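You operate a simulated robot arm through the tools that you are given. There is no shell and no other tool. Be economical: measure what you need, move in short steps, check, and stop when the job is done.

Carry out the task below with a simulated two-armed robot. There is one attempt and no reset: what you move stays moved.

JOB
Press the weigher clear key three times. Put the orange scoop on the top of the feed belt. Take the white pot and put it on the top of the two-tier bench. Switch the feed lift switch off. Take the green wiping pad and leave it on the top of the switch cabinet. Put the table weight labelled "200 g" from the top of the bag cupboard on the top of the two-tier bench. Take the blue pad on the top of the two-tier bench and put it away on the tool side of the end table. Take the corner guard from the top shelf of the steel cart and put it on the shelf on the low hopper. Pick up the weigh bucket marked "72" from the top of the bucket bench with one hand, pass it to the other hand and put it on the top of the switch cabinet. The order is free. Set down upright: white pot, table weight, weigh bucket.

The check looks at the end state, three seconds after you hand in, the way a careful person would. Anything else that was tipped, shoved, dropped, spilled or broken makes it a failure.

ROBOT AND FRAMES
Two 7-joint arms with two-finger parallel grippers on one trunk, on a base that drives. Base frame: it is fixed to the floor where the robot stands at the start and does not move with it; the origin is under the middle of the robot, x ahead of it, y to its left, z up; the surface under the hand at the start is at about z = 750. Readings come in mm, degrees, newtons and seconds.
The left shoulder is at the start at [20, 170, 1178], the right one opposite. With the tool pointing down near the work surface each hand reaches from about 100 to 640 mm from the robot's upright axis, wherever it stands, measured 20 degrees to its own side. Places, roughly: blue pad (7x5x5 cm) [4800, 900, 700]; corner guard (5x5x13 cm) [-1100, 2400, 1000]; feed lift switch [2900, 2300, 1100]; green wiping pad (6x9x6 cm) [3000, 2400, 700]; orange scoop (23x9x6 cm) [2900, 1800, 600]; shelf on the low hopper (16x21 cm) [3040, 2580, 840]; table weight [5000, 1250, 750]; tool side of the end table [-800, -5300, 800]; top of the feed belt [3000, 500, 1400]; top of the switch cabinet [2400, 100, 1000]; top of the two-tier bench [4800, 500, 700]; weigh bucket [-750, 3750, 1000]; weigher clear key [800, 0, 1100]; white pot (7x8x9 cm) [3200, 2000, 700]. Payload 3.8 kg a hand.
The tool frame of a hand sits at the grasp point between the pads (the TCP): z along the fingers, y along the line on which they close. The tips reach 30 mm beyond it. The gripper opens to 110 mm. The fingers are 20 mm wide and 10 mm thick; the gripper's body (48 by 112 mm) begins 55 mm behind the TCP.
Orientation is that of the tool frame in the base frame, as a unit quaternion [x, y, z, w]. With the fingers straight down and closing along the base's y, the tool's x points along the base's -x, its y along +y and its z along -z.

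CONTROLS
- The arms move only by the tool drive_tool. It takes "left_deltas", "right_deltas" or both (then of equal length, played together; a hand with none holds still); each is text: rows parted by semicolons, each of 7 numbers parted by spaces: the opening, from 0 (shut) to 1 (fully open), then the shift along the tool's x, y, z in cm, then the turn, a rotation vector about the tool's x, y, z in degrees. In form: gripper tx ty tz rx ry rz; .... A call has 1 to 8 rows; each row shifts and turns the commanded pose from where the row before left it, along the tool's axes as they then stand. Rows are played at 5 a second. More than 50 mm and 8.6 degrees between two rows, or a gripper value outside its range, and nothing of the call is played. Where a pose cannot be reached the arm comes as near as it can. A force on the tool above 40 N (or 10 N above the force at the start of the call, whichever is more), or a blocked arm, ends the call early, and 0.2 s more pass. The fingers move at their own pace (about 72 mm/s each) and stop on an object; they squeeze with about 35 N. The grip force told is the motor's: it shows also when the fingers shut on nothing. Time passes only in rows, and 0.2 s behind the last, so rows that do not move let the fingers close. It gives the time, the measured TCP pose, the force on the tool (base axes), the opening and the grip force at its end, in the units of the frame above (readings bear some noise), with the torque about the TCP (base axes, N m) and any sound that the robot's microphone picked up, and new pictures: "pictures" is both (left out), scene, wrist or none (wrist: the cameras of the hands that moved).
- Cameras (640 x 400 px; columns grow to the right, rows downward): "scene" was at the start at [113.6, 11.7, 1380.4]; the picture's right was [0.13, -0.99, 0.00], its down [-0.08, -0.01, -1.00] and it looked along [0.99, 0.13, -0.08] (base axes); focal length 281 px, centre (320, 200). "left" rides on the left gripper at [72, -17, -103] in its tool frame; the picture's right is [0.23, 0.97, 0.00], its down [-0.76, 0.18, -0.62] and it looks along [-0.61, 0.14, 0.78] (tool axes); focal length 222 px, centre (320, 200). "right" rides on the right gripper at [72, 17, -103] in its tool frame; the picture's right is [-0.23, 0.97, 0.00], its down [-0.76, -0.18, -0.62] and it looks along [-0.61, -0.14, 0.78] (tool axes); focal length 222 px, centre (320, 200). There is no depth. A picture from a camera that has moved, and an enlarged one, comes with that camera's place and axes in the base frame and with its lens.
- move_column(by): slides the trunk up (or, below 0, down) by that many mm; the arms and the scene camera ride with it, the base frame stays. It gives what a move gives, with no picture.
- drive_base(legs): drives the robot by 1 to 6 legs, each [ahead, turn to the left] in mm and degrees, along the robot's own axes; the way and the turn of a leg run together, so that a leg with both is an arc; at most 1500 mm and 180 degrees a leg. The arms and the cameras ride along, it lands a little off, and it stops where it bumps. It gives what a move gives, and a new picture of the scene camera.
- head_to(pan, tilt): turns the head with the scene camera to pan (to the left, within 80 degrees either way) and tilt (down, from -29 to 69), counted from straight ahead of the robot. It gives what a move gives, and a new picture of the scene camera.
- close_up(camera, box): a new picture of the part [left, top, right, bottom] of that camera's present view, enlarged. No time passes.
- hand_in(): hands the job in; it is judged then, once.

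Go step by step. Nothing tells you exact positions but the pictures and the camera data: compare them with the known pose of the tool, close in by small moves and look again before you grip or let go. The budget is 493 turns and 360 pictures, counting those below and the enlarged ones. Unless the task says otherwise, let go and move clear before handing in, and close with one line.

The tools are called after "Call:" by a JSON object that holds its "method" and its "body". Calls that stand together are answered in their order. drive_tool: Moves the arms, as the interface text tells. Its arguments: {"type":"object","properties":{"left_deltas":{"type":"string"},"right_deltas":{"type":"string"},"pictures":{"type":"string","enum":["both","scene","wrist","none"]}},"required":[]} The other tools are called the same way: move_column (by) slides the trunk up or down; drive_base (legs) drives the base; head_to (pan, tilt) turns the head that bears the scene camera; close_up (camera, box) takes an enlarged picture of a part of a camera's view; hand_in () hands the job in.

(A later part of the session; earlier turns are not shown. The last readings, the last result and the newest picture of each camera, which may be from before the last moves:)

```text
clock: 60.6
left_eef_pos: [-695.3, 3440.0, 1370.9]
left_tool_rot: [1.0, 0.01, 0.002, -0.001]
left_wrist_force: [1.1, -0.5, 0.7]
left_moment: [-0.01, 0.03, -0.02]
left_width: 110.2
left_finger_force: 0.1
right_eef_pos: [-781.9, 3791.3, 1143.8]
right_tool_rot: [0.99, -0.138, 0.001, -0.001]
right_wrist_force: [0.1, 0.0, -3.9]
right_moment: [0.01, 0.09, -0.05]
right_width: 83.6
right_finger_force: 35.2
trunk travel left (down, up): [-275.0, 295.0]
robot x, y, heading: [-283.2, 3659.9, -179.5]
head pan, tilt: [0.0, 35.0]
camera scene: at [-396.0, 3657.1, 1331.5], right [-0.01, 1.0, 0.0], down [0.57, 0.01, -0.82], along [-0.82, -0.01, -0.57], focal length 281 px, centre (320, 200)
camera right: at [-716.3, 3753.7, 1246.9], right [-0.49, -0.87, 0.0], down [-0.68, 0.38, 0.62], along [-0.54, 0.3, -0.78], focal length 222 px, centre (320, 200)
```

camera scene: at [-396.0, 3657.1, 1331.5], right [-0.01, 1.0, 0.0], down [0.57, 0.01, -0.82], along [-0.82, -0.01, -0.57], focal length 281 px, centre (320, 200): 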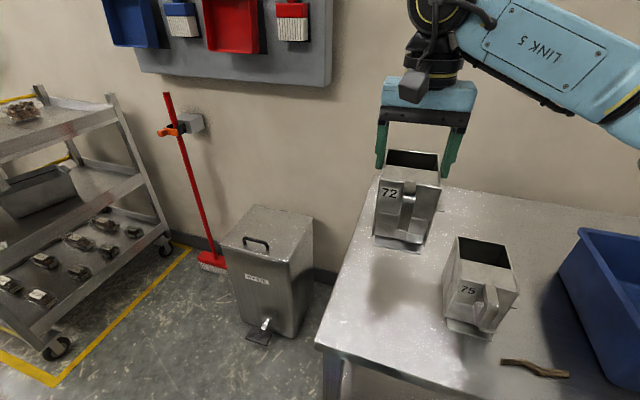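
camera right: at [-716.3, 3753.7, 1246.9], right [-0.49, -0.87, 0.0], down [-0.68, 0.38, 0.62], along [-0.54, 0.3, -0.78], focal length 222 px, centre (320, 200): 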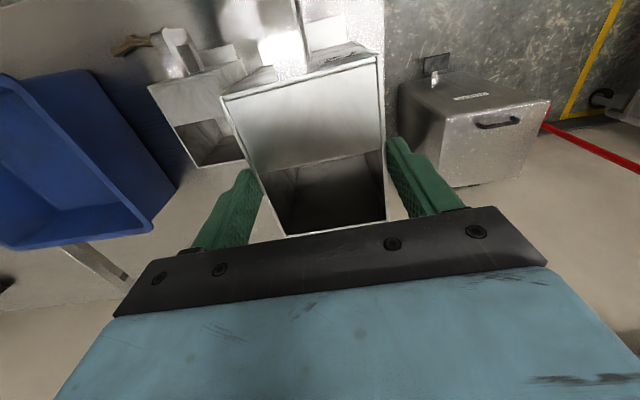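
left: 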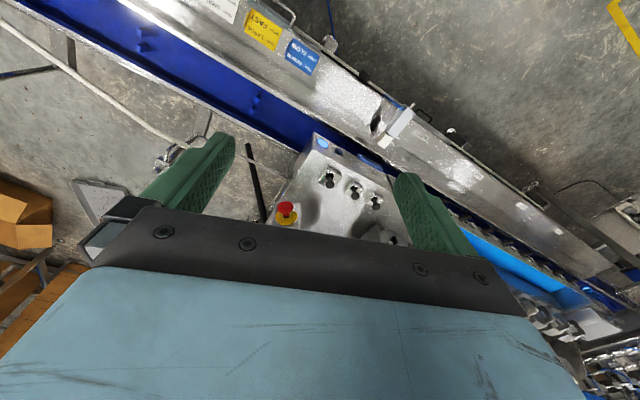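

Bucket lifted. I turn it so its back faces the left hand, and move it toward the middle.

Call:
{"method": "drive_tool", "body": {"right_deltas": "0 0 0 -1 0 0 -8.5;0 0 0 -1 0 0 -8.5;0 0 0 -1 0 0 -8.5;0 0 0 -1 0 0 -8.5;0 0 0 0 0 0 -8.5;0 0 0 0 0 0 -8.5;0 0 0 0 0 0 -8.5;0 0 0 0 0 0 -8.5", "pictures": "none"}}

Call:
{"method": "drive_tool", "body": {"right_deltas": "0 0 0 0 0 0 -8.5;0 0 0 0 0 0 -8.5;0 0 0 0 0 0 -8.5;0 0 0 0 0 0 -8.5", "pictures": "scene"}}

```text
clock: 62.4
left_eef_pos: [-694.9, 3441.0, 1370.3]
left_tool_rot: [1.0, 0.009, 0.001, 0.0]
left_wrist_force: [0.4, 0.0, 0.8]
left_moment: [0.01, 0.02, -0.02]
left_width: 109.8
left_finger_force: 0.1
right_eef_pos: [-773.3, 3787.3, 1182.0]
right_tool_rot: [0.899, 0.438, 0.0, 0.001]
right_wrist_force: [-0.3, -0.5, -3.9]
right_moment: [-0.04, 0.04, 0.01]
right_width: 83.6
right_finger_force: 35.3
right hand out of reach, approached as far as the arm can: row 8
trunk travel left (down, up): [-275.0, 295.0]
robot x, y, heading: [-285.0, 3655.1, -179.3]
head pan, tilt: [0.0, 35.0]
```

```text
clock: 63.4
left_eef_pos: [-695.5, 3439.8, 1370.5]
left_tool_rot: [1.0, 0.009, 0.002, -0.001]
left_wrist_force: [0.2, 0.1, 0.1]
left_moment: [0.0, 0.01, -0.02]
left_width: 109.8
left_finger_force: 0.1
right_eef_pos: [-628.5, 3733.6, 1159.1]
right_tool_rot: [0.731, 0.682, 0.0, 0.0]
right_wrist_force: [-0.3, -0.1, -3.5]
right_moment: [-0.08, -0.04, 0.02]
right_width: 83.7
right_finger_force: 35.1
right hand out of reach, approached as far as the arm can: row 1, 2, 3, 4
trunk travel left (down, up): [-275.0, 295.0]
robot x, y, heading: [-287.5, 3655.8, -179.1]
head pan, tilt: [0.0, 35.0]
camera scene: at [-396.0, 3657.0, 1331.5], right [-0.01, 1.0, 0.0], down [0.57, 0.01, -0.82], along [-0.82, -0.01, -0.57], focal length 281 px, centre (320, 200)
```

scene: 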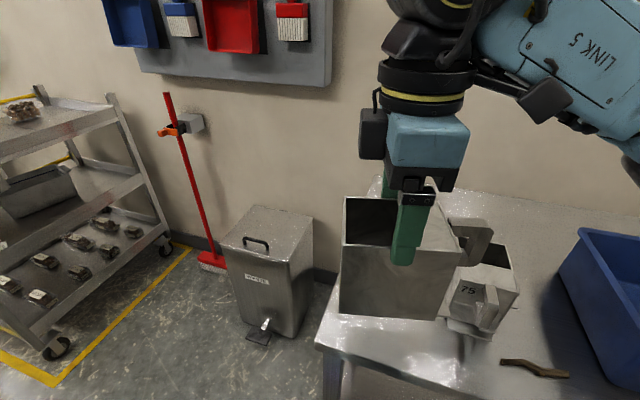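

The bucket's back now faces left. I yaw the left hand to point right, then pitch it 45° for the hand-over.

Call:
{"method": "drive_tool", "body": {"left_deltas": "1 0 0 0 0 0 8.5;1 0 0 0 0 0 8.5;1 0 0 0 0 0 8.5;1 0 0 0 0 0 8.5;1 0 0 0 0 0 8.5;1 0 0 0 0 0 8.5;1 0 0 0 0 0 8.5;1 0 0 0 0 0 8.5", "pictures": "none"}}

Call:
{"method": "drive_tool", "body": {"left_deltas": "1 0 0 0 0 0 8.5;1 0 0 0 0 0 8.5;1 0 0 0 0 0 8.5;1 0 0 0 0 -8.5 0;1 0 0 0 0 -8.5 0;1 0 0 0 0 -8.5 0;1 0 0 0 0 -8.5 0;1 0 0 0 0 -8.5 0", "pictures": "none"}}

```text
clock: 65.2
left_eef_pos: [-696.0, 3439.4, 1370.0]
left_tool_rot: [0.834, -0.552, 0.002, -0.002]
left_wrist_force: [-0.4, 0.5, -0.5]
left_moment: [0.0, 0.04, 0.0]
left_width: 110.0
left_finger_force: 0.1
right_eef_pos: [-630.2, 3734.4, 1159.6]
right_tool_rot: [0.732, 0.681, -0.001, -0.001]
right_wrist_force: [0.0, -0.3, -3.6]
right_moment: [-0.05, 0.01, -0.03]
right_width: 83.8
right_finger_force: 34.4
trunk travel left (down, up): [-275.0, 295.0]
robot x, y, heading: [-292.5, 3659.0, -179.1]
head pan, tilt: [0.0, 35.0]
```

```text
clock: 67.0
left_eef_pos: [-695.3, 3439.2, 1369.2]
left_tool_rot: [-0.646, 0.671, 0.251, 0.264]
left_wrist_force: [-0.3, 0.0, -0.9]
left_moment: [0.03, -0.03, -0.02]
left_width: 109.9
left_finger_force: 0.0
right_eef_pos: [-629.6, 3732.4, 1158.8]
right_tool_rot: [0.731, 0.682, 0.001, -0.002]
right_wrist_force: [0.1, 0.1, -3.2]
right_moment: [-0.08, 0.0, 0.01]
right_width: 83.6
right_finger_force: 34.7
trunk travel left (down, up): [-275.0, 295.0]
robot x, y, heading: [-288.3, 3658.6, -179.5]
head pan, tilt: [0.0, 35.0]
```

Call:
{"method": "drive_tool", "body": {"left_deltas": "1 -0.13 -0.97 4 0 0 0;1 -0.13 -0.97 4 0 0 0;1 -0.13 -0.97 4 0 0 0;1 -0.13 -0.97 4 0 0 0;1 -0.13 -0.97 4 0 0 0;1 -0.13 -0.97 3.5 0 0 0", "pictures": "both"}}

```text
clock: 68.4
left_eef_pos: [-629.7, 3601.6, 1200.3]
left_tool_rot: [-0.646, 0.672, 0.251, 0.262]
left_wrist_force: [-0.8, -0.7, 0.1]
left_moment: [-0.01, 0.0, -0.06]
left_width: 109.9
left_finger_force: 0.0
right_eef_pos: [-629.5, 3733.3, 1160.1]
right_tool_rot: [0.732, 0.681, 0.0, 0.0]
right_wrist_force: [-0.1, -0.8, -2.6]
right_moment: [-0.04, 0.0, 0.01]
right_width: 83.6
right_finger_force: 34.5
trunk travel left (down, up): [-275.0, 295.0]
robot x, y, heading: [-291.4, 3657.6, -179.3]
head pan, tilt: [0.0, 35.0]
camera scene: at [-396.3, 3657.7, 1331.5], right [-0.01, 1.0, 0.0], down [0.57, 0.01, -0.82], along [-0.82, -0.01, -0.57], focal length 281 px, centre (320, 200)
camera left: at [-617.8, 3477.8, 1227.4], right [-0.98, -0.13, -0.16], down [-0.18, 0.15, 0.97], along [-0.1, 0.98, -0.17], focal length 222 px, centre (320, 200)
```

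scene: 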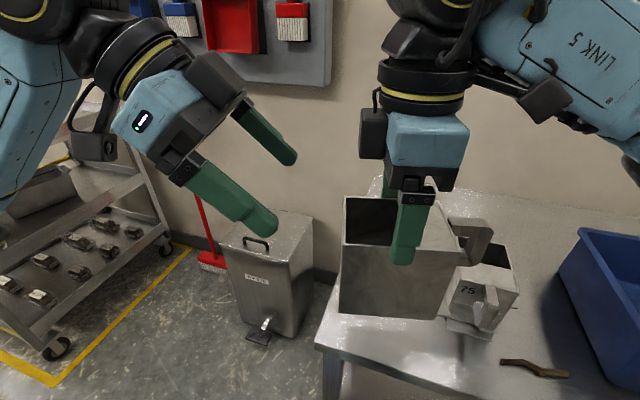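
left: 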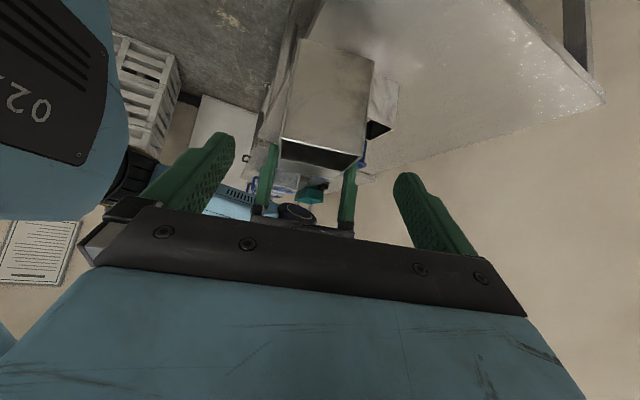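

Call:
{"method": "drive_tool", "body": {"left_deltas": "1 -0.2 0.1 3.2 0 0 0;1 -0.2 0.1 3.2 0 0 0;1 -0.2 0.1 3.2 0 0 0;1 -0.1 0.1 3 0 0 0", "pictures": "both"}}

```text
clock: 69.4
left_eef_pos: [-628.9, 3691.1, 1114.9]
left_tool_rot: [-0.645, 0.672, 0.249, 0.264]
left_wrist_force: [-0.4, 0.8, -0.6]
left_moment: [0.03, 0.0, -0.01]
left_width: 109.6
left_finger_force: 0.0
right_eef_pos: [-629.6, 3733.7, 1159.6]
right_tool_rot: [0.732, 0.681, 0.0, 0.0]
right_wrist_force: [0.0, 0.1, -3.9]
right_moment: [-0.05, -0.02, -0.01]
right_width: 83.5
right_finger_force: 35.0
trunk travel left (down, up): [-275.0, 295.0]
robot x, y, heading: [-290.4, 3663.8, -179.0]
head pan, tilt: [0.0, 35.0]
camera scene: at [-396.5, 3657.8, 1331.4], right [-0.01, 1.0, 0.0], down [0.57, 0.01, -0.82], along [-0.82, -0.01, -0.57], focal length 281 px, centre (320, 200)
camera left: at [-616.6, 3568.5, 1141.2], right [-0.98, -0.13, -0.16], down [-0.18, 0.15, 0.97], along [-0.1, 0.98, -0.17], focal length 222 px, centre (320, 200)
```

scene: 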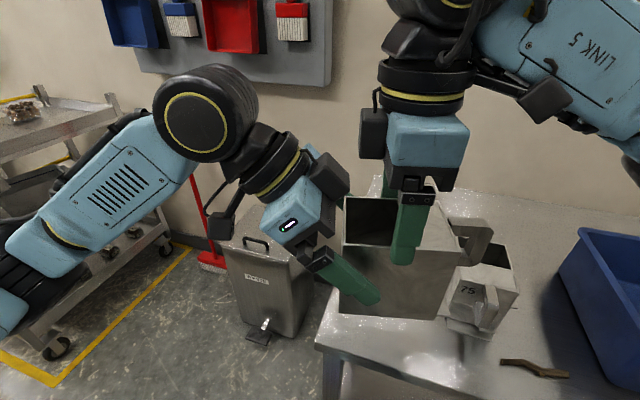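
left: 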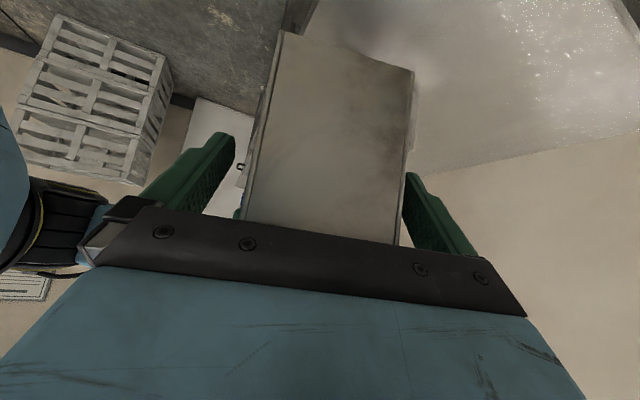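

Call:
{"method": "drive_tool", "body": {"left_deltas": "1 0 0.35 0 0 0 0;0 0 0 0 0 0 0;0 0 0 0 0 0 0;0 0 0 0 0 0 0;0 0 0 0 0 0 0", "pictures": "wrist"}}

```text
clock: 70.6
left_eef_pos: [-631.8, 3690.7, 1113.4]
left_tool_rot: [-0.645, 0.672, 0.249, 0.264]
left_wrist_force: [2.5, 0.6, 0.4]
left_moment: [-0.08, -0.65, -0.72]
left_width: 84.2
left_finger_force: 35.1
right_eef_pos: [-629.0, 3733.4, 1160.2]
right_tool_rot: [0.731, 0.682, 0.0, 0.0]
right_wrist_force: [-2.2, 0.0, -1.9]
right_moment: [0.0, 0.75, 0.64]
right_width: 83.7
right_finger_force: 35.2
trunk travel left (down, up): [-275.0, 295.0]
robot x, y, heading: [-289.9, 3657.7, -179.1]
head pan, tilt: [0.0, 35.0]
camera left: at [-620.2, 3568.5, 1141.8], right [-0.98, -0.12, -0.16], down [-0.18, 0.15, 0.97], along [-0.1, 0.98, -0.17], focal length 222 px, centre (320, 200)
```

left: 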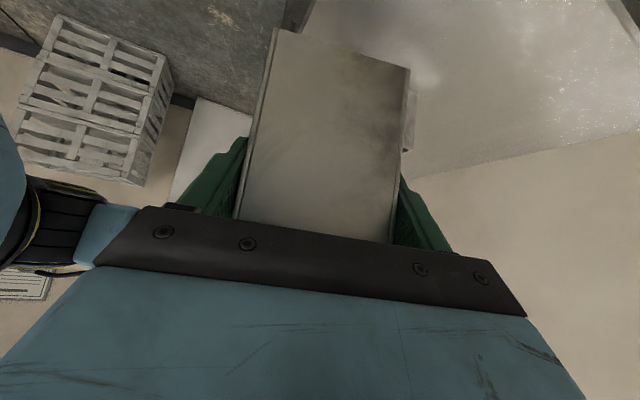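

The left hand grips the bucket. The right hand opens and withdraws upward.

Call:
{"method": "drive_tool", "body": {"right_deltas": "1 0 0 0 0 0 0;1 0 0 0 0 0 0;1 0 0 0 0 0 0;1 0 0 -3 0 0 0;1 0 0 -4 0 0 0;1 0 0 -4 0 0 0;1 0 0 -3 0 0 0", "pictures": "scene"}}

```text
clock: 72.2
left_eef_pos: [-632.4, 3692.5, 1113.9]
left_tool_rot: [-0.645, 0.672, 0.25, 0.264]
left_wrist_force: [-0.8, -0.3, 0.7]
left_moment: [-0.22, 0.02, 0.02]
left_width: 83.8
left_finger_force: 34.3
right_eef_pos: [-590.6, 3723.3, 1284.4]
right_tool_rot: [0.731, 0.682, 0.0, 0.0]
right_wrist_force: [0.5, -0.3, 0.4]
right_moment: [-0.02, -0.01, 0.02]
right_width: 110.0
right_finger_force: 0.1
right hand out of reach, approached as far as the arm can: row 4, 5, 6, 7
trunk travel left (down, up): [-275.0, 295.0]
robot x, y, heading: [-285.4, 3662.5, -179.2]
head pan, tilt: [0.0, 35.0]
camera scene: at [-396.1, 3657.3, 1331.5], right [-0.01, 1.0, 0.0], down [0.57, 0.01, -0.82], along [-0.82, -0.01, -0.57], focal length 281 px, centre (320, 200)
```

scene: 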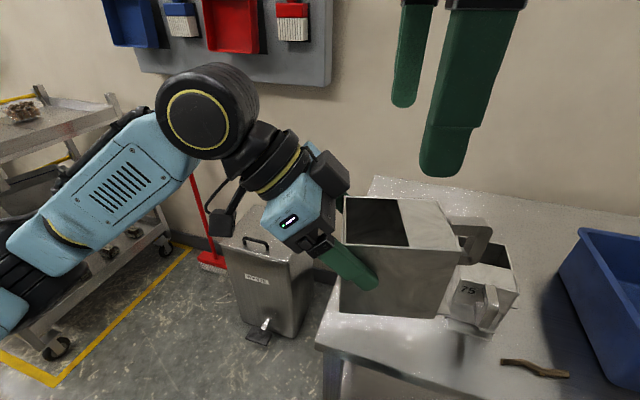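

Call:
{"method": "drive_tool", "body": {"right_deltas": "1 0 0 0 0 0 8.5;1 0 0 0 0 0 8.5;1 0 0 0 0 0 8.5;1 0 0 0 0 0 8.5;1 0 0 0 0 0 8.5;1 0 0 0 0 0 8.5;1 0 0 0 0 0 8.5;1 0 0 0 0 0 8.5", "pictures": "none"}}

Call:
{"method": "drive_tool", "body": {"right_deltas": "1 0 0 0 0 0 8.5;1 0 0 0 0 0 8.5;1 0 0 0 0 0 0", "left_deltas": "0 0 0 -2 0 0 0;0 0 0 -2 0 0 0;0 0 0 0 0 0 0", "pictures": "scene"}}

```text
clock: 74.0
left_eef_pos: [-632.7, 3691.3, 1116.0]
left_tool_rot: [-0.645, 0.672, 0.25, 0.264]
left_wrist_force: [-1.1, 0.7, 0.2]
left_moment: [-0.17, 0.03, 0.0]
left_width: 84.1
left_finger_force: 35.2
right_eef_pos: [-591.2, 3720.8, 1282.8]
right_tool_rot: [0.988, 0.155, 0.001, 0.0]
right_wrist_force: [0.2, 0.4, 0.0]
right_moment: [-0.02, 0.0, 0.01]
right_width: 110.0
right_finger_force: 0.1
trunk travel left (down, up): [-275.0, 295.0]
robot x, y, heading: [-287.4, 3660.7, -179.3]
head pan, tilt: [0.0, 35.0]
```

```text
clock: 74.8
left_eef_pos: [-634.9, 3665.5, 1144.0]
left_tool_rot: [-0.645, 0.672, 0.25, 0.264]
left_wrist_force: [-1.1, -0.2, -3.4]
left_moment: [-0.22, 0.03, -0.01]
left_width: 83.9
left_finger_force: 35.1
right_eef_pos: [-592.6, 3722.7, 1283.0]
right_tool_rot: [1.0, 0.009, 0.0, 0.0]
right_wrist_force: [0.6, 0.2, -0.5]
right_moment: [-0.05, 0.0, -0.01]
right_width: 110.2
right_finger_force: 0.0
trunk travel left (down, up): [-275.0, 295.0]
robot x, y, heading: [-288.7, 3657.0, -179.3]
head pan, tilt: [0.0, 35.0]
camera scene: at [-396.4, 3657.5, 1331.5], right [-0.01, 1.0, 0.0], down [0.57, 0.01, -0.82], along [-0.82, -0.01, -0.57], focal length 281 px, centre (320, 200)
```

scene: 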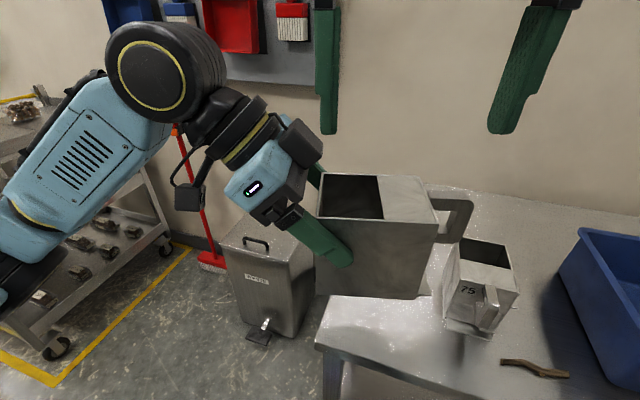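

The bucket is in the left hand. I shift it to the left and drive to the cart for the corner guard.

Call:
{"method": "drive_tool", "body": {"left_deltas": "0 1.73 -0.15 -3.65 0 0 0;0 1.73 -0.15 -3.65 0 0 0;0 1.73 -0.15 -3.65 0 0 0;0 1.73 -0.15 -3.65 0 0 0", "pictures": "none"}}

Call:
{"method": "drive_base", "body": {"legs": [[0, 89], [1400, 0], [0, -89]]}}

```text
clock: 75.8
left_eef_pos: [-633.8, 3515.8, 1204.1]
left_tool_rot: [-0.645, 0.673, 0.249, 0.263]
left_wrist_force: [1.2, -0.9, -3.1]
left_moment: [-0.15, -0.01, -0.01]
left_width: 83.8
left_finger_force: 34.3
right_eef_pos: [-591.8, 3720.0, 1282.7]
right_tool_rot: [1.0, 0.009, 0.0, -0.001]
right_wrist_force: [0.8, 0.2, 0.4]
right_moment: [0.01, 0.02, 0.02]
right_width: 109.8
right_finger_force: 0.0
trunk travel left (down, up): [-275.0, 295.0]
robot x, y, heading: [-288.6, 3662.7, -179.1]
head pan, tilt: [0.0, 35.0]
```

```text
clock: 90.4
left_eef_pos: [-659.3, 2130.2, 1204.3]
left_tool_rot: [-0.632, 0.685, 0.244, 0.268]
left_wrist_force: [0.0, 0.4, -3.2]
left_moment: [-0.18, 0.02, 0.02]
left_width: 83.9
left_finger_force: 35.1
right_eef_pos: [-608.8, 2332.9, 1282.6]
right_tool_rot: [1.0, -0.012, 0.001, 0.0]
right_wrist_force: [1.0, 0.5, 0.9]
right_moment: [0.02, -0.01, -0.01]
right_width: 110.0
right_finger_force: 0.0
trunk travel left (down, up): [-275.0, 295.0]
robot x, y, heading: [-306.0, 2258.4, 178.3]
head pan, tilt: [0.0, 35.0]
camera scene: at [-415.6, 2261.5, 1331.5], right [0.03, 1.0, 0.0], down [0.57, -0.02, -0.82], along [-0.82, 0.02, -0.57], focal length 281 px, centre (320, 200)
```

scene: 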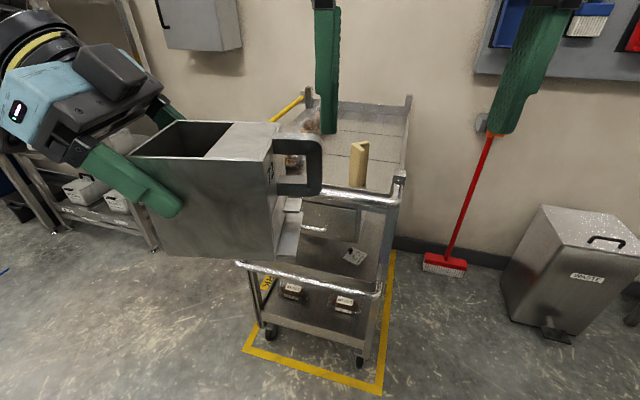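

Call:
{"method": "drive_base", "body": {"legs": [[190, 0]]}}

Call:
{"method": "close_up", "body": {"camera": "scene", "box": [310, 110, 438, 190]}}

Call:
{"method": "close_up", "body": {"camera": "right", "box": [0, 0, 640, 400]}}

```text
clock: 91.9
left_eef_pos: [-852.7, 2136.1, 1204.9]
left_tool_rot: [-0.631, 0.686, 0.243, 0.269]
left_wrist_force: [-0.2, -0.1, -1.6]
left_moment: [-0.18, -0.06, -0.02]
left_width: 84.1
left_finger_force: 35.2
right_eef_pos: [-801.4, 2337.6, 1283.0]
right_tool_rot: [1.0, -0.011, 0.002, 0.0]
right_wrist_force: [-0.9, 0.0, 0.4]
right_moment: [0.0, -0.04, 0.01]
right_width: 110.0
right_finger_force: 0.0
trunk travel left (down, up): [-275.0, 295.0]
robot x, y, heading: [-501.9, 2266.4, 178.2]
head pan, tilt: [0.0, 35.0]
camera scene: at [-609.3, 2266.6, 1331.4], right [0.03, 1.0, 0.0], down [0.57, -0.02, -0.82], along [-0.82, 0.02, -0.57], focal length 281 px, centre (320, 200)
```

scene: 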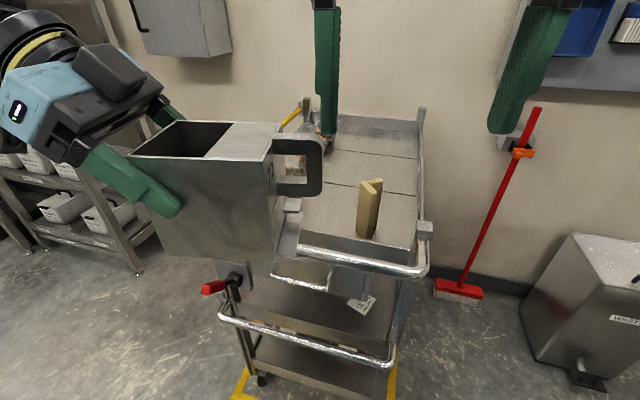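

```text
5.00 times, centred on (374, 150) of scene
camera zoom: at [-609.3, 2266.6, 1331.4], right [0.03, 1.0, 0.0], down [0.57, -0.02, -0.82], along [-0.82, 0.02, -0.57], focal length 1404 px, centre (50, 450)
```

zoom: 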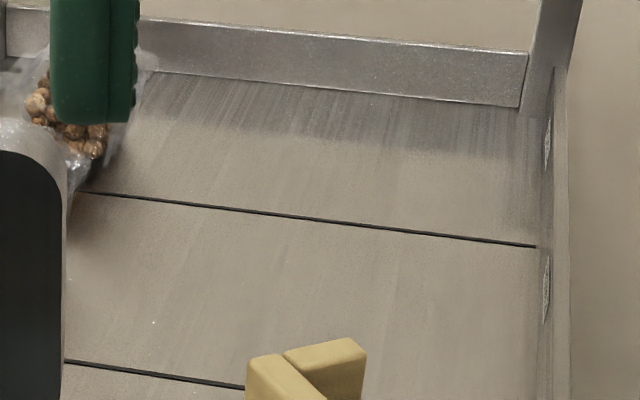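

```text
1.00 times, centred on (320, 200) of right (not enlarged: the box is as wide or as high as the picture)
camera zoom: at [-730.1, 2318.8, 1385.5], right [-0.25, -0.97, 0.0], down [-0.76, 0.19, 0.62], along [-0.6, 0.16, -0.78], focal length 222 px, centre (320, 200)
```

zoom: 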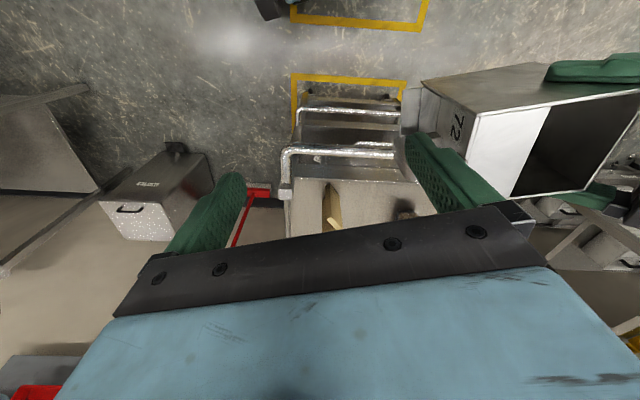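

Call:
{"method": "close_up", "body": {"camera": "scene", "box": [330, 165, 410, 250]}}

Call:
{"method": "close_up", "body": {"camera": "right", "box": [290, 165, 386, 240]}}

```text
4.71 times, centred on (370, 208) of scene
camera zoom: at [-609.3, 2266.6, 1331.4], right [0.03, 1.0, 0.0], down [0.57, -0.02, -0.82], along [-0.82, 0.02, -0.57], focal length 1322 px, centre (85, 165)
```

zoom: 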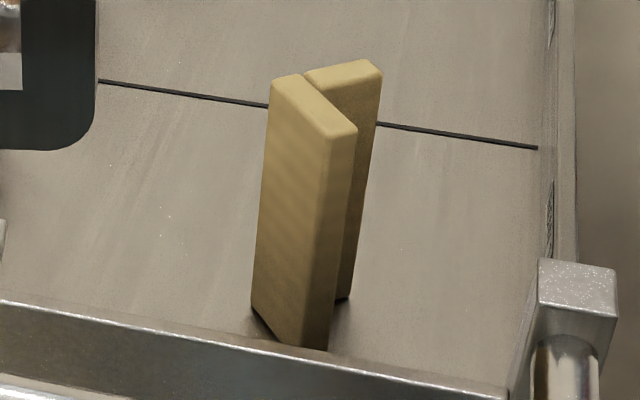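

```text
5.33 times, centred on (338, 202) of right
camera zoom: at [-730.1, 2318.8, 1385.5], right [-0.25, -0.97, 0.0], down [-0.76, 0.19, 0.62], along [-0.6, 0.16, -0.78], focal length 1185 px, centre (224, 187)
```

zoom: 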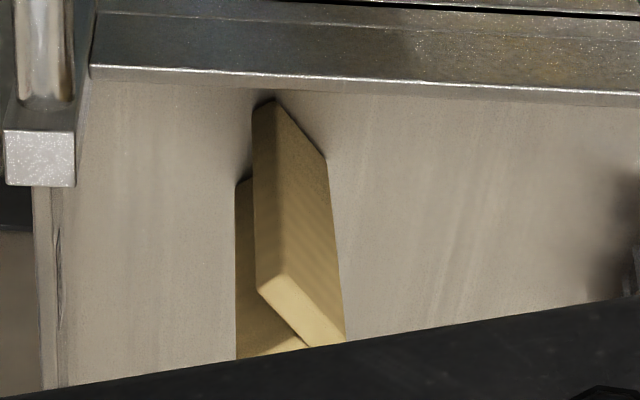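

The guard is an L-shaped piece standing near [-1115, 2390], top z≈1009. I bring the right hand above its near flange, aligned across it.

Call:
{"method": "drive_tool", "body": {"right_deltas": "0.45 0 0 0 0 0 -8.5;0.45 0 0 0 0 0 -8.5;0.45 0 0 0 0 0 -8.5;0.45 0 0 0 0 0 -8.5", "pictures": "none"}}

Call:
{"method": "drive_tool", "body": {"right_deltas": "0.45 -3.2 -2.87 2 0 0 0;0.45 -3.2 -2.87 2 0 0 0;0.45 -3.2 -2.87 2 0 0 0;0.45 -3.2 -2.87 2 0 0 0;0.45 -3.2 -2.87 2 0 0 0;0.45 -3.2 -2.87 2 0 0 0;0.45 -3.2 -2.87 2 0 0 0", "pictures": "both"}}

```text
clock: 92.9
left_eef_pos: [-851.7, 2135.7, 1204.1]
left_tool_rot: [-0.632, 0.685, 0.244, 0.268]
left_wrist_force: [0.4, 0.1, -2.5]
left_moment: [-0.13, 0.02, -0.01]
left_width: 84.0
left_finger_force: 35.0
right_eef_pos: [-801.1, 2339.4, 1282.4]
right_tool_rot: [0.959, 0.282, 0.0, 0.0]
right_wrist_force: [-0.2, 0.2, -0.1]
right_moment: [0.02, 0.03, 0.01]
right_width: 49.8
right_finger_force: 0.1
trunk travel left (down, up): [-275.0, 295.0]
robot x, y, heading: [-505.3, 2265.2, 178.3]
head pan, tilt: [0.0, 35.0]
```

```text
clock: 94.5
left_eef_pos: [-852.7, 2136.8, 1203.9]
left_tool_rot: [-0.632, 0.685, 0.245, 0.267]
left_wrist_force: [-1.0, 0.6, -3.4]
left_moment: [-0.21, 0.04, 0.03]
left_width: 84.1
left_finger_force: 34.4
right_eef_pos: [-1056.1, 2376.6, 1163.2]
right_tool_rot: [0.959, 0.282, 0.0, 0.0]
right_wrist_force: [-0.2, 0.0, -0.6]
right_moment: [0.01, -0.02, 0.02]
right_width: 49.5
right_finger_force: 0.1
right hand out of reach, approached as far as the arm can: row 7
trunk travel left (down, up): [-275.0, 295.0]
robot x, y, heading: [-499.5, 2264.2, 178.4]
head pan, tilt: [0.0, 35.0]
camera scene: at [-607.9, 2266.9, 1331.5], right [0.03, 1.0, 0.0], down [0.57, -0.02, -0.82], along [-0.82, 0.02, -0.57], focal length 281 px, centre (320, 200)
camera right: at [-986.3, 2399.5, 1265.2], right [0.34, -0.94, 0.0], down [-0.74, -0.26, 0.62], along [-0.59, -0.21, -0.78], focal length 222 px, centre (320, 200)
```

scene: 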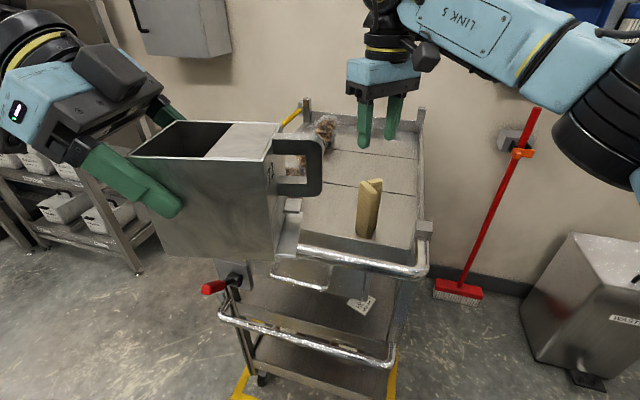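
right: 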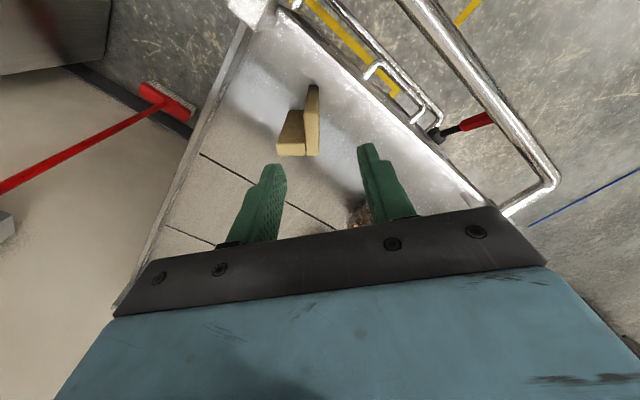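

Call:
{"method": "close_up", "body": {"camera": "right", "box": [256, 70, 384, 170]}}

```text
4.00 times, centred on (320, 120) of right
camera zoom: at [-986.3, 2399.5, 1265.2], right [0.34, -0.94, 0.0], down [-0.74, -0.26, 0.62], along [-0.59, -0.21, -0.78], focal length 888 px, centre (320, 520)
```

zoom: 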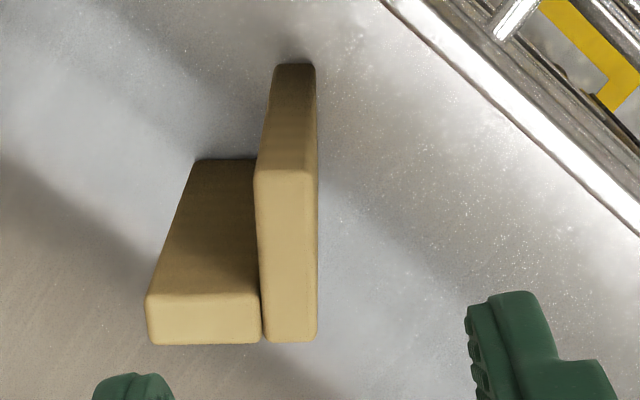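

Call:
{"method": "drive_tool", "body": {"right_deltas": "0.55 0 0 2 0 0 6.4;0.55 0 0 4 0 0 6.4;0.55 0 0 3 0 0 0", "pictures": "wrist"}}

```text
clock: 95.3
left_eef_pos: [-853.5, 2136.1, 1204.6]
left_tool_rot: [-0.631, 0.686, 0.244, 0.268]
left_wrist_force: [1.0, -0.1, -3.5]
left_moment: [-0.15, 0.02, -0.01]
left_width: 83.9
left_finger_force: 35.6
right_eef_pos: [-1058.1, 2377.7, 1069.1]
right_tool_rot: [0.985, 0.172, 0.0, 0.0]
right_wrist_force: [0.1, -0.6, 0.3]
right_moment: [0.02, -0.02, 0.0]
right_width: 60.4
right_finger_force: 0.1
trunk travel left (down, up): [-275.0, 295.0]
robot x, y, heading: [-502.7, 2264.3, 178.4]
head pan, tilt: [0.0, 35.0]
camera right: at [-984.6, 2384.9, 1172.3], right [0.12, -0.99, 0.0], down [-0.78, -0.09, 0.62], along [-0.62, -0.07, -0.78], focal length 222 px, centre (320, 200)
```

right: 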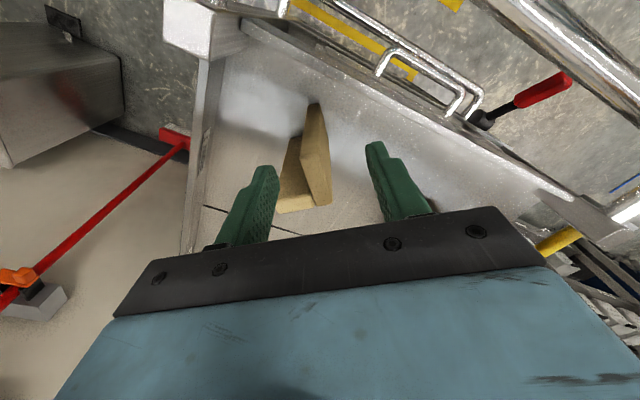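

Call:
{"method": "drive_tool", "body": {"right_deltas": "0.55 -2.3 -0.6 1.5 0 0 0;0.55 0 0 1 0 0 0", "pictures": "wrist"}}

```text
clock: 95.9
left_eef_pos: [-852.2, 2135.2, 1205.5]
left_tool_rot: [-0.632, 0.685, 0.244, 0.268]
left_wrist_force: [0.7, 0.0, -2.9]
left_moment: [-0.19, 0.02, 0.0]
left_width: 83.9
left_finger_force: 35.4
right_eef_pos: [-1081.8, 2376.5, 1044.8]
right_tool_rot: [0.985, 0.173, 0.0, 0.001]
right_wrist_force: [0.3, 1.1, 1.0]
right_moment: [-0.03, 0.0, 0.0]
right_width: 60.8
right_finger_force: 0.1
trunk travel left (down, up): [-275.0, 295.0]
robot x, y, heading: [-500.9, 2261.0, 178.2]
head pan, tilt: [0.0, 35.0]
camera right: at [-1007.6, 2383.9, 1147.8], right [0.12, -0.99, 0.0], down [-0.78, -0.09, 0.62], along [-0.62, -0.07, -0.78], focal length 222 px, centre (320, 200)
```

right: 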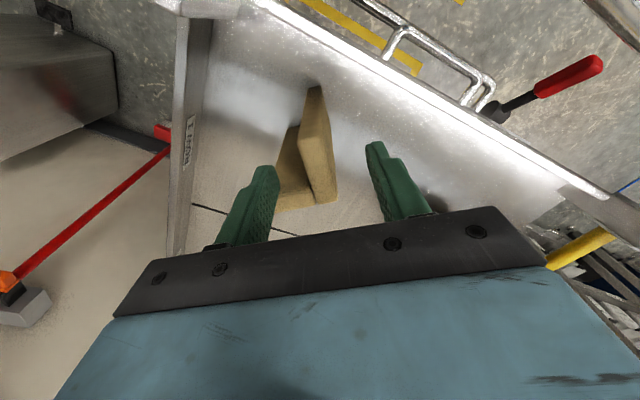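

Call:
{"method": "drive_tool", "body": {"right_deltas": "0.55 0 0 2.5 0 0 0;0.55 0 0 2.5 0 0 0;0.55 0 0 2.5 0 0 0;0 0 0 0 0 0 0;0 0 0 0 0 0 0;0 0 0 0 0 0 0", "pictures": "wrist"}}

```text
clock: 97.3
left_eef_pos: [-850.6, 2135.2, 1204.5]
left_tool_rot: [-0.631, 0.685, 0.245, 0.267]
left_wrist_force: [0.2, 0.1, -3.3]
left_moment: [-0.22, 0.01, 0.01]
left_width: 84.0
left_finger_force: 34.8
right_eef_pos: [-1082.9, 2377.5, 973.4]
right_tool_rot: [0.985, 0.173, -0.002, -0.001]
right_wrist_force: [-1.1, 5.1, 23.7]
right_moment: [0.44, 0.14, 0.15]
right_width: 16.4
right_finger_force: 34.9
trunk travel left (down, up): [-275.0, 295.0]
robot x, y, heading: [-502.6, 2265.9, 178.2]
head pan, tilt: [0.0, 35.0]
camera right: at [-1008.2, 2384.4, 1076.2], right [0.12, -0.99, 0.0], down [-0.77, -0.09, 0.63], along [-0.62, -0.07, -0.78], focal length 222 px, centre (320, 200)
```

right: 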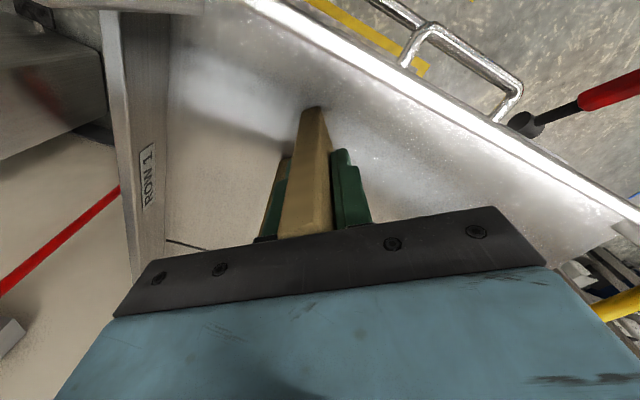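

The guard is gripped (16 mm flange). I lift it clear of the rails.

Call:
{"method": "drive_tool", "body": {"right_deltas": "0 0 0 -2 0 0 0;0 0 0 -4 0 0 0;0 0 0 -4 0 0 0;0 0 0 -4 0 0 0;0 1 0 -4 0 0 0;0 3.5 0 -3 0 0 0;0 4 0 -2 0 0 0;0 4 0 -2 0 0 0", "pictures": "scene"}}

```text
clock: 99.1
left_eef_pos: [-853.0, 2135.6, 1205.0]
left_tool_rot: [-0.63, 0.687, 0.243, 0.268]
left_wrist_force: [0.7, -0.2, -3.8]
left_moment: [-0.17, 0.03, 0.02]
left_width: 83.7
left_finger_force: 34.9
right_eef_pos: [-962.6, 2422.0, 1224.2]
right_tool_rot: [0.985, 0.173, 0.0, 0.0]
right_wrist_force: [0.5, 0.0, 0.8]
right_moment: [0.02, 0.0, -0.02]
right_width: 15.0
right_finger_force: 35.0
trunk travel left (down, up): [-275.0, 295.0]
robot x, y, heading: [-500.8, 2262.4, 178.5]
head pan, tilt: [0.0, 35.0]
camera scene: at [-607.2, 2267.0, 1331.6], right [0.03, 1.0, 0.0], down [0.57, -0.02, -0.82], along [-0.82, 0.02, -0.57], focal length 281 px, centre (320, 200)
```

scene: 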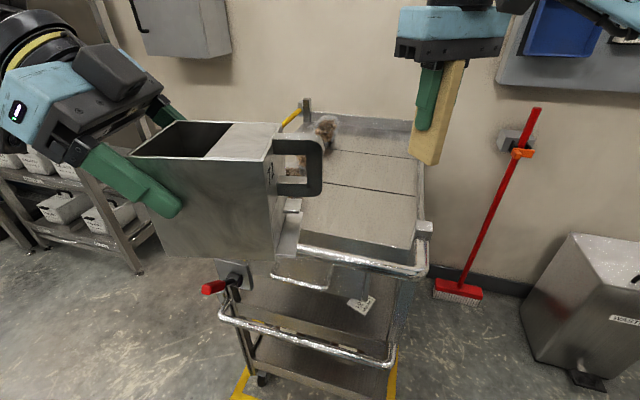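

Call:
{"method": "drive_base", "body": {"legs": [[-230, 0], [0, -88], [1450, 0]]}}

Call:
{"method": "head_to", "body": {"pan": -50, "tilt": 15}}

```text
clock: 111.0
left_eef_pos: [-435.0, 3983.6, 1203.7]
left_tool_rot: [0.022, 0.932, -0.011, 0.362]
left_wrist_force: [0.4, 0.1, -2.9]
left_moment: [0.01, 0.2, -0.02]
left_width: 84.0
left_finger_force: 34.8
right_eef_pos: [-153.3, 4104.5, 1224.4]
right_tool_rot: [0.829, -0.56, 0.001, 0.0]
right_wrist_force: [0.4, -0.2, 0.8]
right_moment: [-0.03, -0.03, 0.0]
right_width: 15.2
right_finger_force: 34.9
trunk travel left (down, up): [-275.0, 295.0]
robot x, y, heading: [-294.2, 3632.2, 90.3]
head pan, tilt: [0.0, 35.0]
camera scene: at [-293.3, 3745.3, 1331.4], right [1.0, 0.01, 0.0], down [0.0, -0.57, -0.82], along [-0.01, 0.82, -0.57], focal length 281 px, centre (320, 200)
```

scene: 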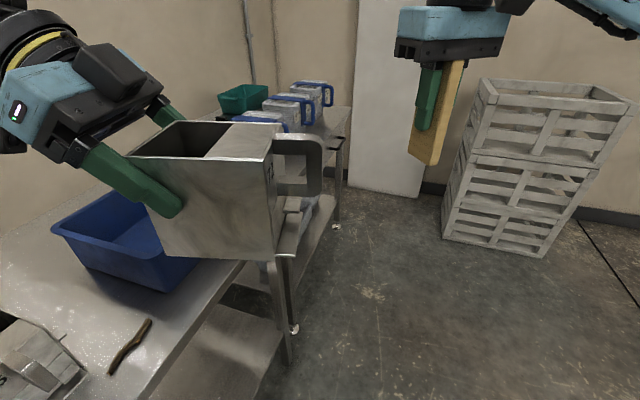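

```text
clock: 112.2
left_eef_pos: [-434.6, 3983.6, 1203.4]
left_tool_rot: [0.022, 0.932, -0.011, 0.362]
left_wrist_force: [-0.1, -0.1, -2.8]
left_moment: [0.02, 0.18, 0.01]
left_width: 83.8
left_finger_force: 35.1
right_eef_pos: [-152.5, 4104.7, 1224.4]
right_tool_rot: [0.828, -0.561, 0.0, 0.0]
right_wrist_force: [0.9, 0.0, 0.2]
right_moment: [0.04, 0.03, -0.01]
right_width: 15.4
right_finger_force: 35.1
trunk travel left (down, up): [-275.0, 295.0]
robot x, y, heading: [-294.6, 3635.2, 90.4]
head pan, tilt: [-50.0, 15.0]
camera scene: at [-221.6, 3717.6, 1363.4], right [0.65, -0.76, 0.0], down [-0.2, -0.17, -0.97], along [0.74, 0.63, -0.26], focal length 281 px, centre (320, 200)
```

scene: 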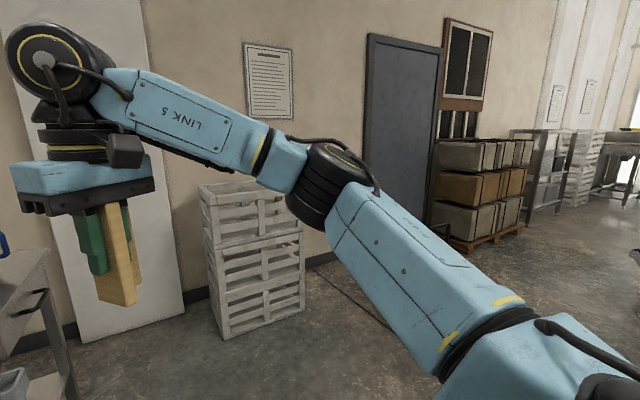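

Call:
{"method": "head_to", "body": {"pan": -80, "tilt": 20}}

```text
clock: 113.2
left_eef_pos: [-434.7, 3984.3, 1204.4]
left_tool_rot: [0.022, 0.931, -0.011, 0.363]
left_wrist_force: [0.1, -0.2, -3.0]
left_moment: [0.07, 0.2, 0.02]
left_width: 83.8
left_finger_force: 35.0
right_eef_pos: [-153.7, 4104.5, 1223.2]
right_tool_rot: [0.828, -0.56, -0.001, -0.001]
right_wrist_force: [0.1, 0.4, -0.1]
right_moment: [0.01, 0.0, 0.02]
right_width: 15.2
right_finger_force: 34.8
trunk travel left (down, up): [-275.0, 295.0]
robot x, y, heading: [-295.8, 3635.8, 90.5]
head pan, tilt: [-80.0, 20.0]
camera scene: at [-201.2, 3673.9, 1355.3], right [0.18, -0.98, 0.0], down [-0.34, -0.06, -0.94], along [0.92, 0.17, -0.34], focal length 281 px, centre (320, 200)
```

scene: 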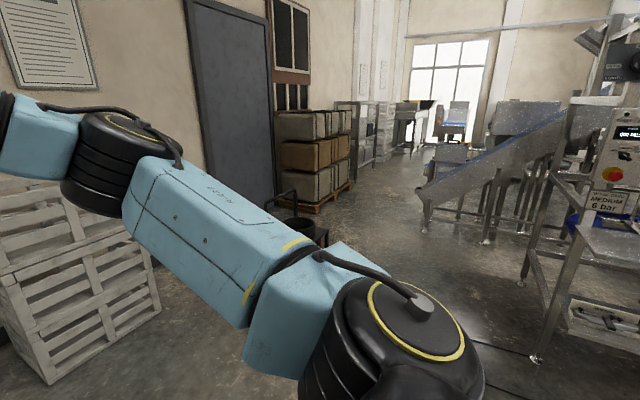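

Call:
{"method": "drive_base", "body": {"legs": [[150, 0], [0, -92], [1300, 0]]}}

Call:
{"method": "head_to", "body": {"pan": -25, "tilt": 18}}

```text
clock: 116.6
left_eef_pos: [-159.4, 4132.1, 1203.7]
left_tool_rot: [0.358, 0.861, -0.141, 0.332]
left_wrist_force: [0.6, -0.3, -3.7]
left_moment: [0.13, 0.15, 0.02]
left_width: 83.7
left_finger_force: 35.2
right_eef_pos: [129.1, 4031.0, 1223.8]
right_tool_rot: [-0.569, 0.822, 0.001, -0.001]
right_wrist_force: [0.8, -0.2, 0.1]
right_moment: [0.02, 0.03, -0.02]
right_width: 15.0
right_finger_force: 35.0
trunk travel left (down, up): [-275.0, 295.0]
robot x, y, heading: [-290.8, 3782.7, 48.1]
head pan, tilt: [-80.0, 20.0]
stopped in leg 2: the robot was blocked; the commanded pose is now the measured one
camera scene: at [-193.3, 3746.2, 1355.1], right [-0.53, -0.85, 0.0], down [-0.29, 0.18, -0.94], along [0.8, -0.49, -0.34], focal length 281 px, centre (320, 200)
```

scene: 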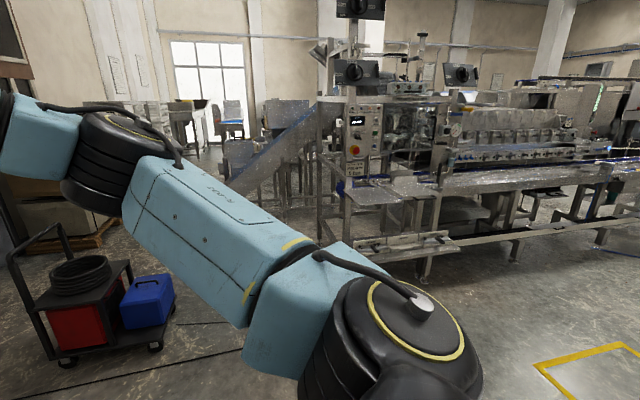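

```text
clock: 117.8
left_eef_pos: [-161.1, 4133.3, 1202.9]
left_tool_rot: [0.358, 0.861, -0.141, 0.333]
left_wrist_force: [0.3, 0.6, -2.8]
left_moment: [0.14, 0.13, 0.0]
left_width: 83.7
left_finger_force: 35.4
right_eef_pos: [128.5, 4033.3, 1223.4]
right_tool_rot: [-0.57, 0.822, -0.001, 0.0]
right_wrist_force: [0.3, -0.1, -0.3]
right_moment: [0.01, 0.02, 0.0]
right_width: 15.0
right_finger_force: 35.2
trunk travel left (down, up): [-275.0, 295.0]
robot x, y, heading: [-290.3, 3781.9, 48.1]
head pan, tilt: [-25.0, 18.0]
camera scene: at [-188.4, 3833.4, 1358.6], right [0.39, -0.92, 0.0], down [-0.28, -0.12, -0.95], along [0.87, 0.37, -0.31], focal length 281 px, centre (320, 200)
```

scene: 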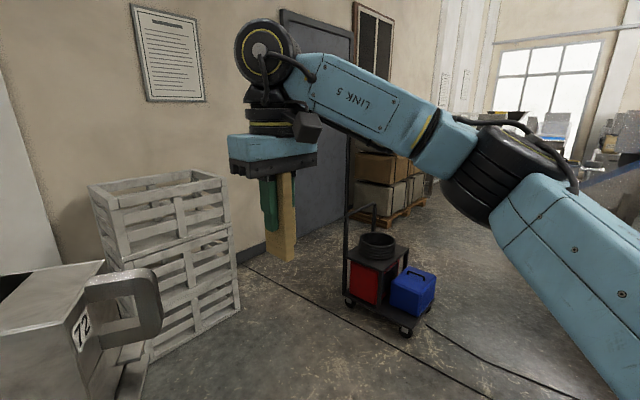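

The base corner touched something behind; I move ahead a bit before turning further, and steer for the gap between trolley and machine.

Call:
{"method": "drive_base", "body": {"legs": [[220, 0], [0, -76]]}}

Call:
{"method": "head_to", "body": {"pan": 0, "tilt": 20}}

```text
clock: 122.8
left_eef_pos: [229.4, 3902.7, 1203.8]
left_tool_rot: [0.814, 0.455, -0.317, 0.174]
left_wrist_force: [-0.1, 0.3, -2.7]
left_moment: [0.16, -0.1, -0.02]
left_width: 84.0
left_finger_force: 34.3
right_eef_pos: [198.7, 3597.7, 1223.9]
right_tool_rot: [0.06, 0.998, -0.001, 0.0]
right_wrist_force: [0.0, 0.4, -0.1]
right_moment: [-0.02, -0.02, 0.03]
right_width: 15.0
right_finger_force: 35.0
trunk travel left (down, up): [-275.0, 295.0]
robot x, y, heading: [-149.4, 3946.0, -28.3]
head pan, tilt: [-25.0, 18.0]
camera scene: at [-68.4, 3859.4, 1358.6], right [-0.8, -0.6, 0.0], down [-0.19, 0.25, -0.95], along [0.57, -0.76, -0.31], focal length 281 px, centre (320, 200)
```

scene: 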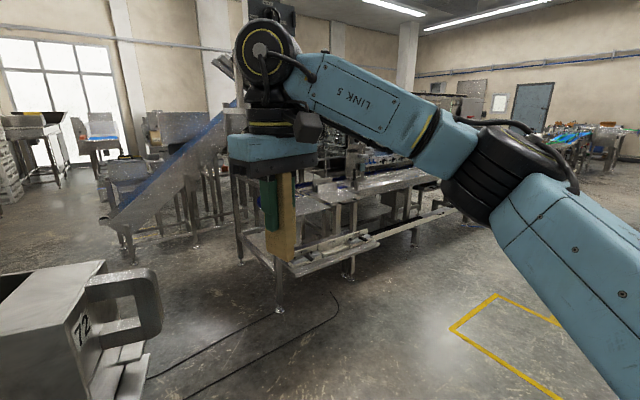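

```text
clock: 123.7
left_eef_pos: [229.3, 3902.8, 1203.4]
left_tool_rot: [0.814, 0.455, -0.317, 0.174]
left_wrist_force: [-0.3, -0.5, -3.2]
left_moment: [0.12, -0.11, 0.0]
left_width: 83.8
left_finger_force: 35.1
right_eef_pos: [199.9, 3598.0, 1222.8]
right_tool_rot: [0.06, 0.998, 0.001, 0.0]
right_wrist_force: [-0.3, -0.4, -0.2]
right_moment: [0.04, -0.03, 0.05]
right_width: 15.2
right_finger_force: 35.5
trunk travel left (down, up): [-275.0, 295.0]
robot x, y, heading: [-142.8, 3947.0, -28.5]
head pan, tilt: [0.0, 20.0]
camera scene: at [-42.2, 3890.3, 1355.3], right [-0.47, -0.88, 0.0], down [-0.3, 0.16, -0.94], along [0.83, -0.44, -0.34], focal length 281 px, centre (320, 200)
```

scene: 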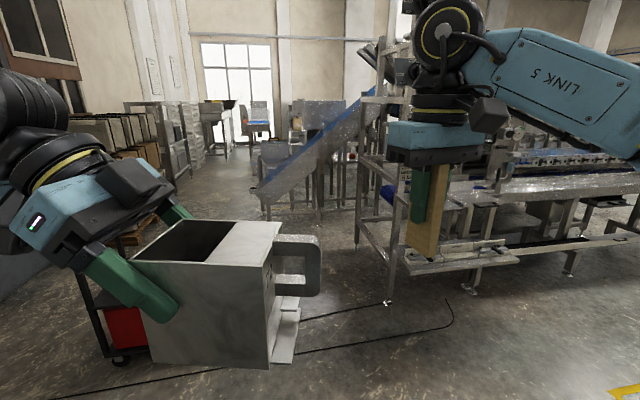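

Call:
{"method": "drive_base", "body": {"legs": [[0, 4.5], [1450, 0], [0, 14]]}}

Call:
{"method": "close_up", "body": {"camera": "scene", "box": [300, 40, 640, 252]}}

```text
clock: 132.3
left_eef_pos: [1566.1, 3429.8, 1203.8]
left_tool_rot: [0.732, 0.578, -0.285, 0.222]
left_wrist_force: [-0.9, 0.2, -3.7]
left_moment: [0.22, -0.06, 0.02]
left_width: 83.6
left_finger_force: 35.1
right_eef_pos: [1632.4, 3131.1, 1224.0]
right_tool_rot: [-0.099, 0.995, -0.001, -0.001]
right_wrist_force: [0.2, 0.1, -0.4]
right_moment: [-0.04, -0.02, 0.01]
right_width: 15.3
right_finger_force: 34.9
trunk travel left (down, up): [-275.0, 295.0]
robot x, y, heading: [1196.7, 3350.5, -10.1]
head pan, tilt: [0.0, 20.0]
camera scene: at [1312.0, 3333.2, 1355.3], right [-0.17, -0.98, 0.0], down [-0.34, 0.06, -0.94], along [0.93, -0.16, -0.34], focal length 281 px, centre (320, 200)
```

scene: 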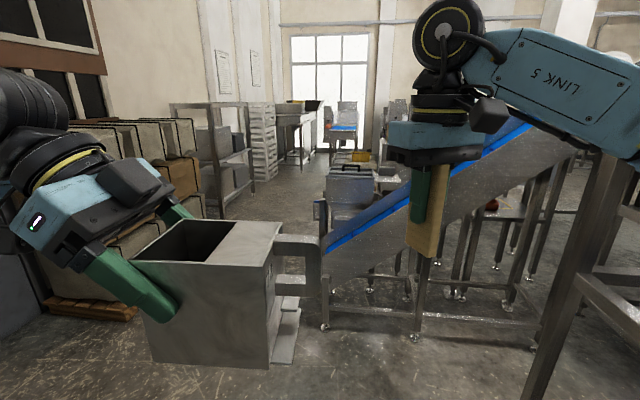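

```text
1.88 times, centred on (470, 146) of scene
camera zoom: at [1312.0, 3333.2, 1355.3], right [-0.17, -0.98, 0.0], down [-0.34, 0.06, -0.94], along [0.93, -0.16, -0.34], focal length 529 px, centre (38, 302)
```

zoom: 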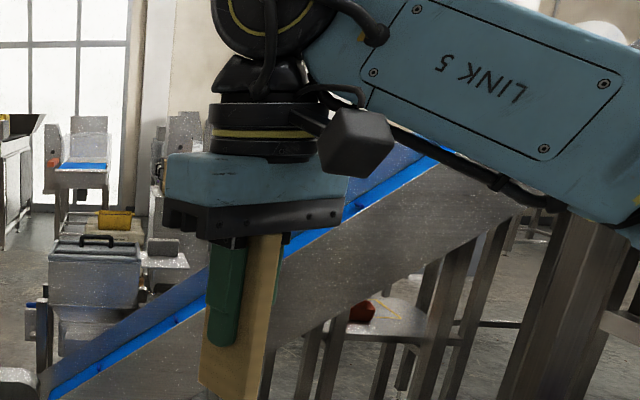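

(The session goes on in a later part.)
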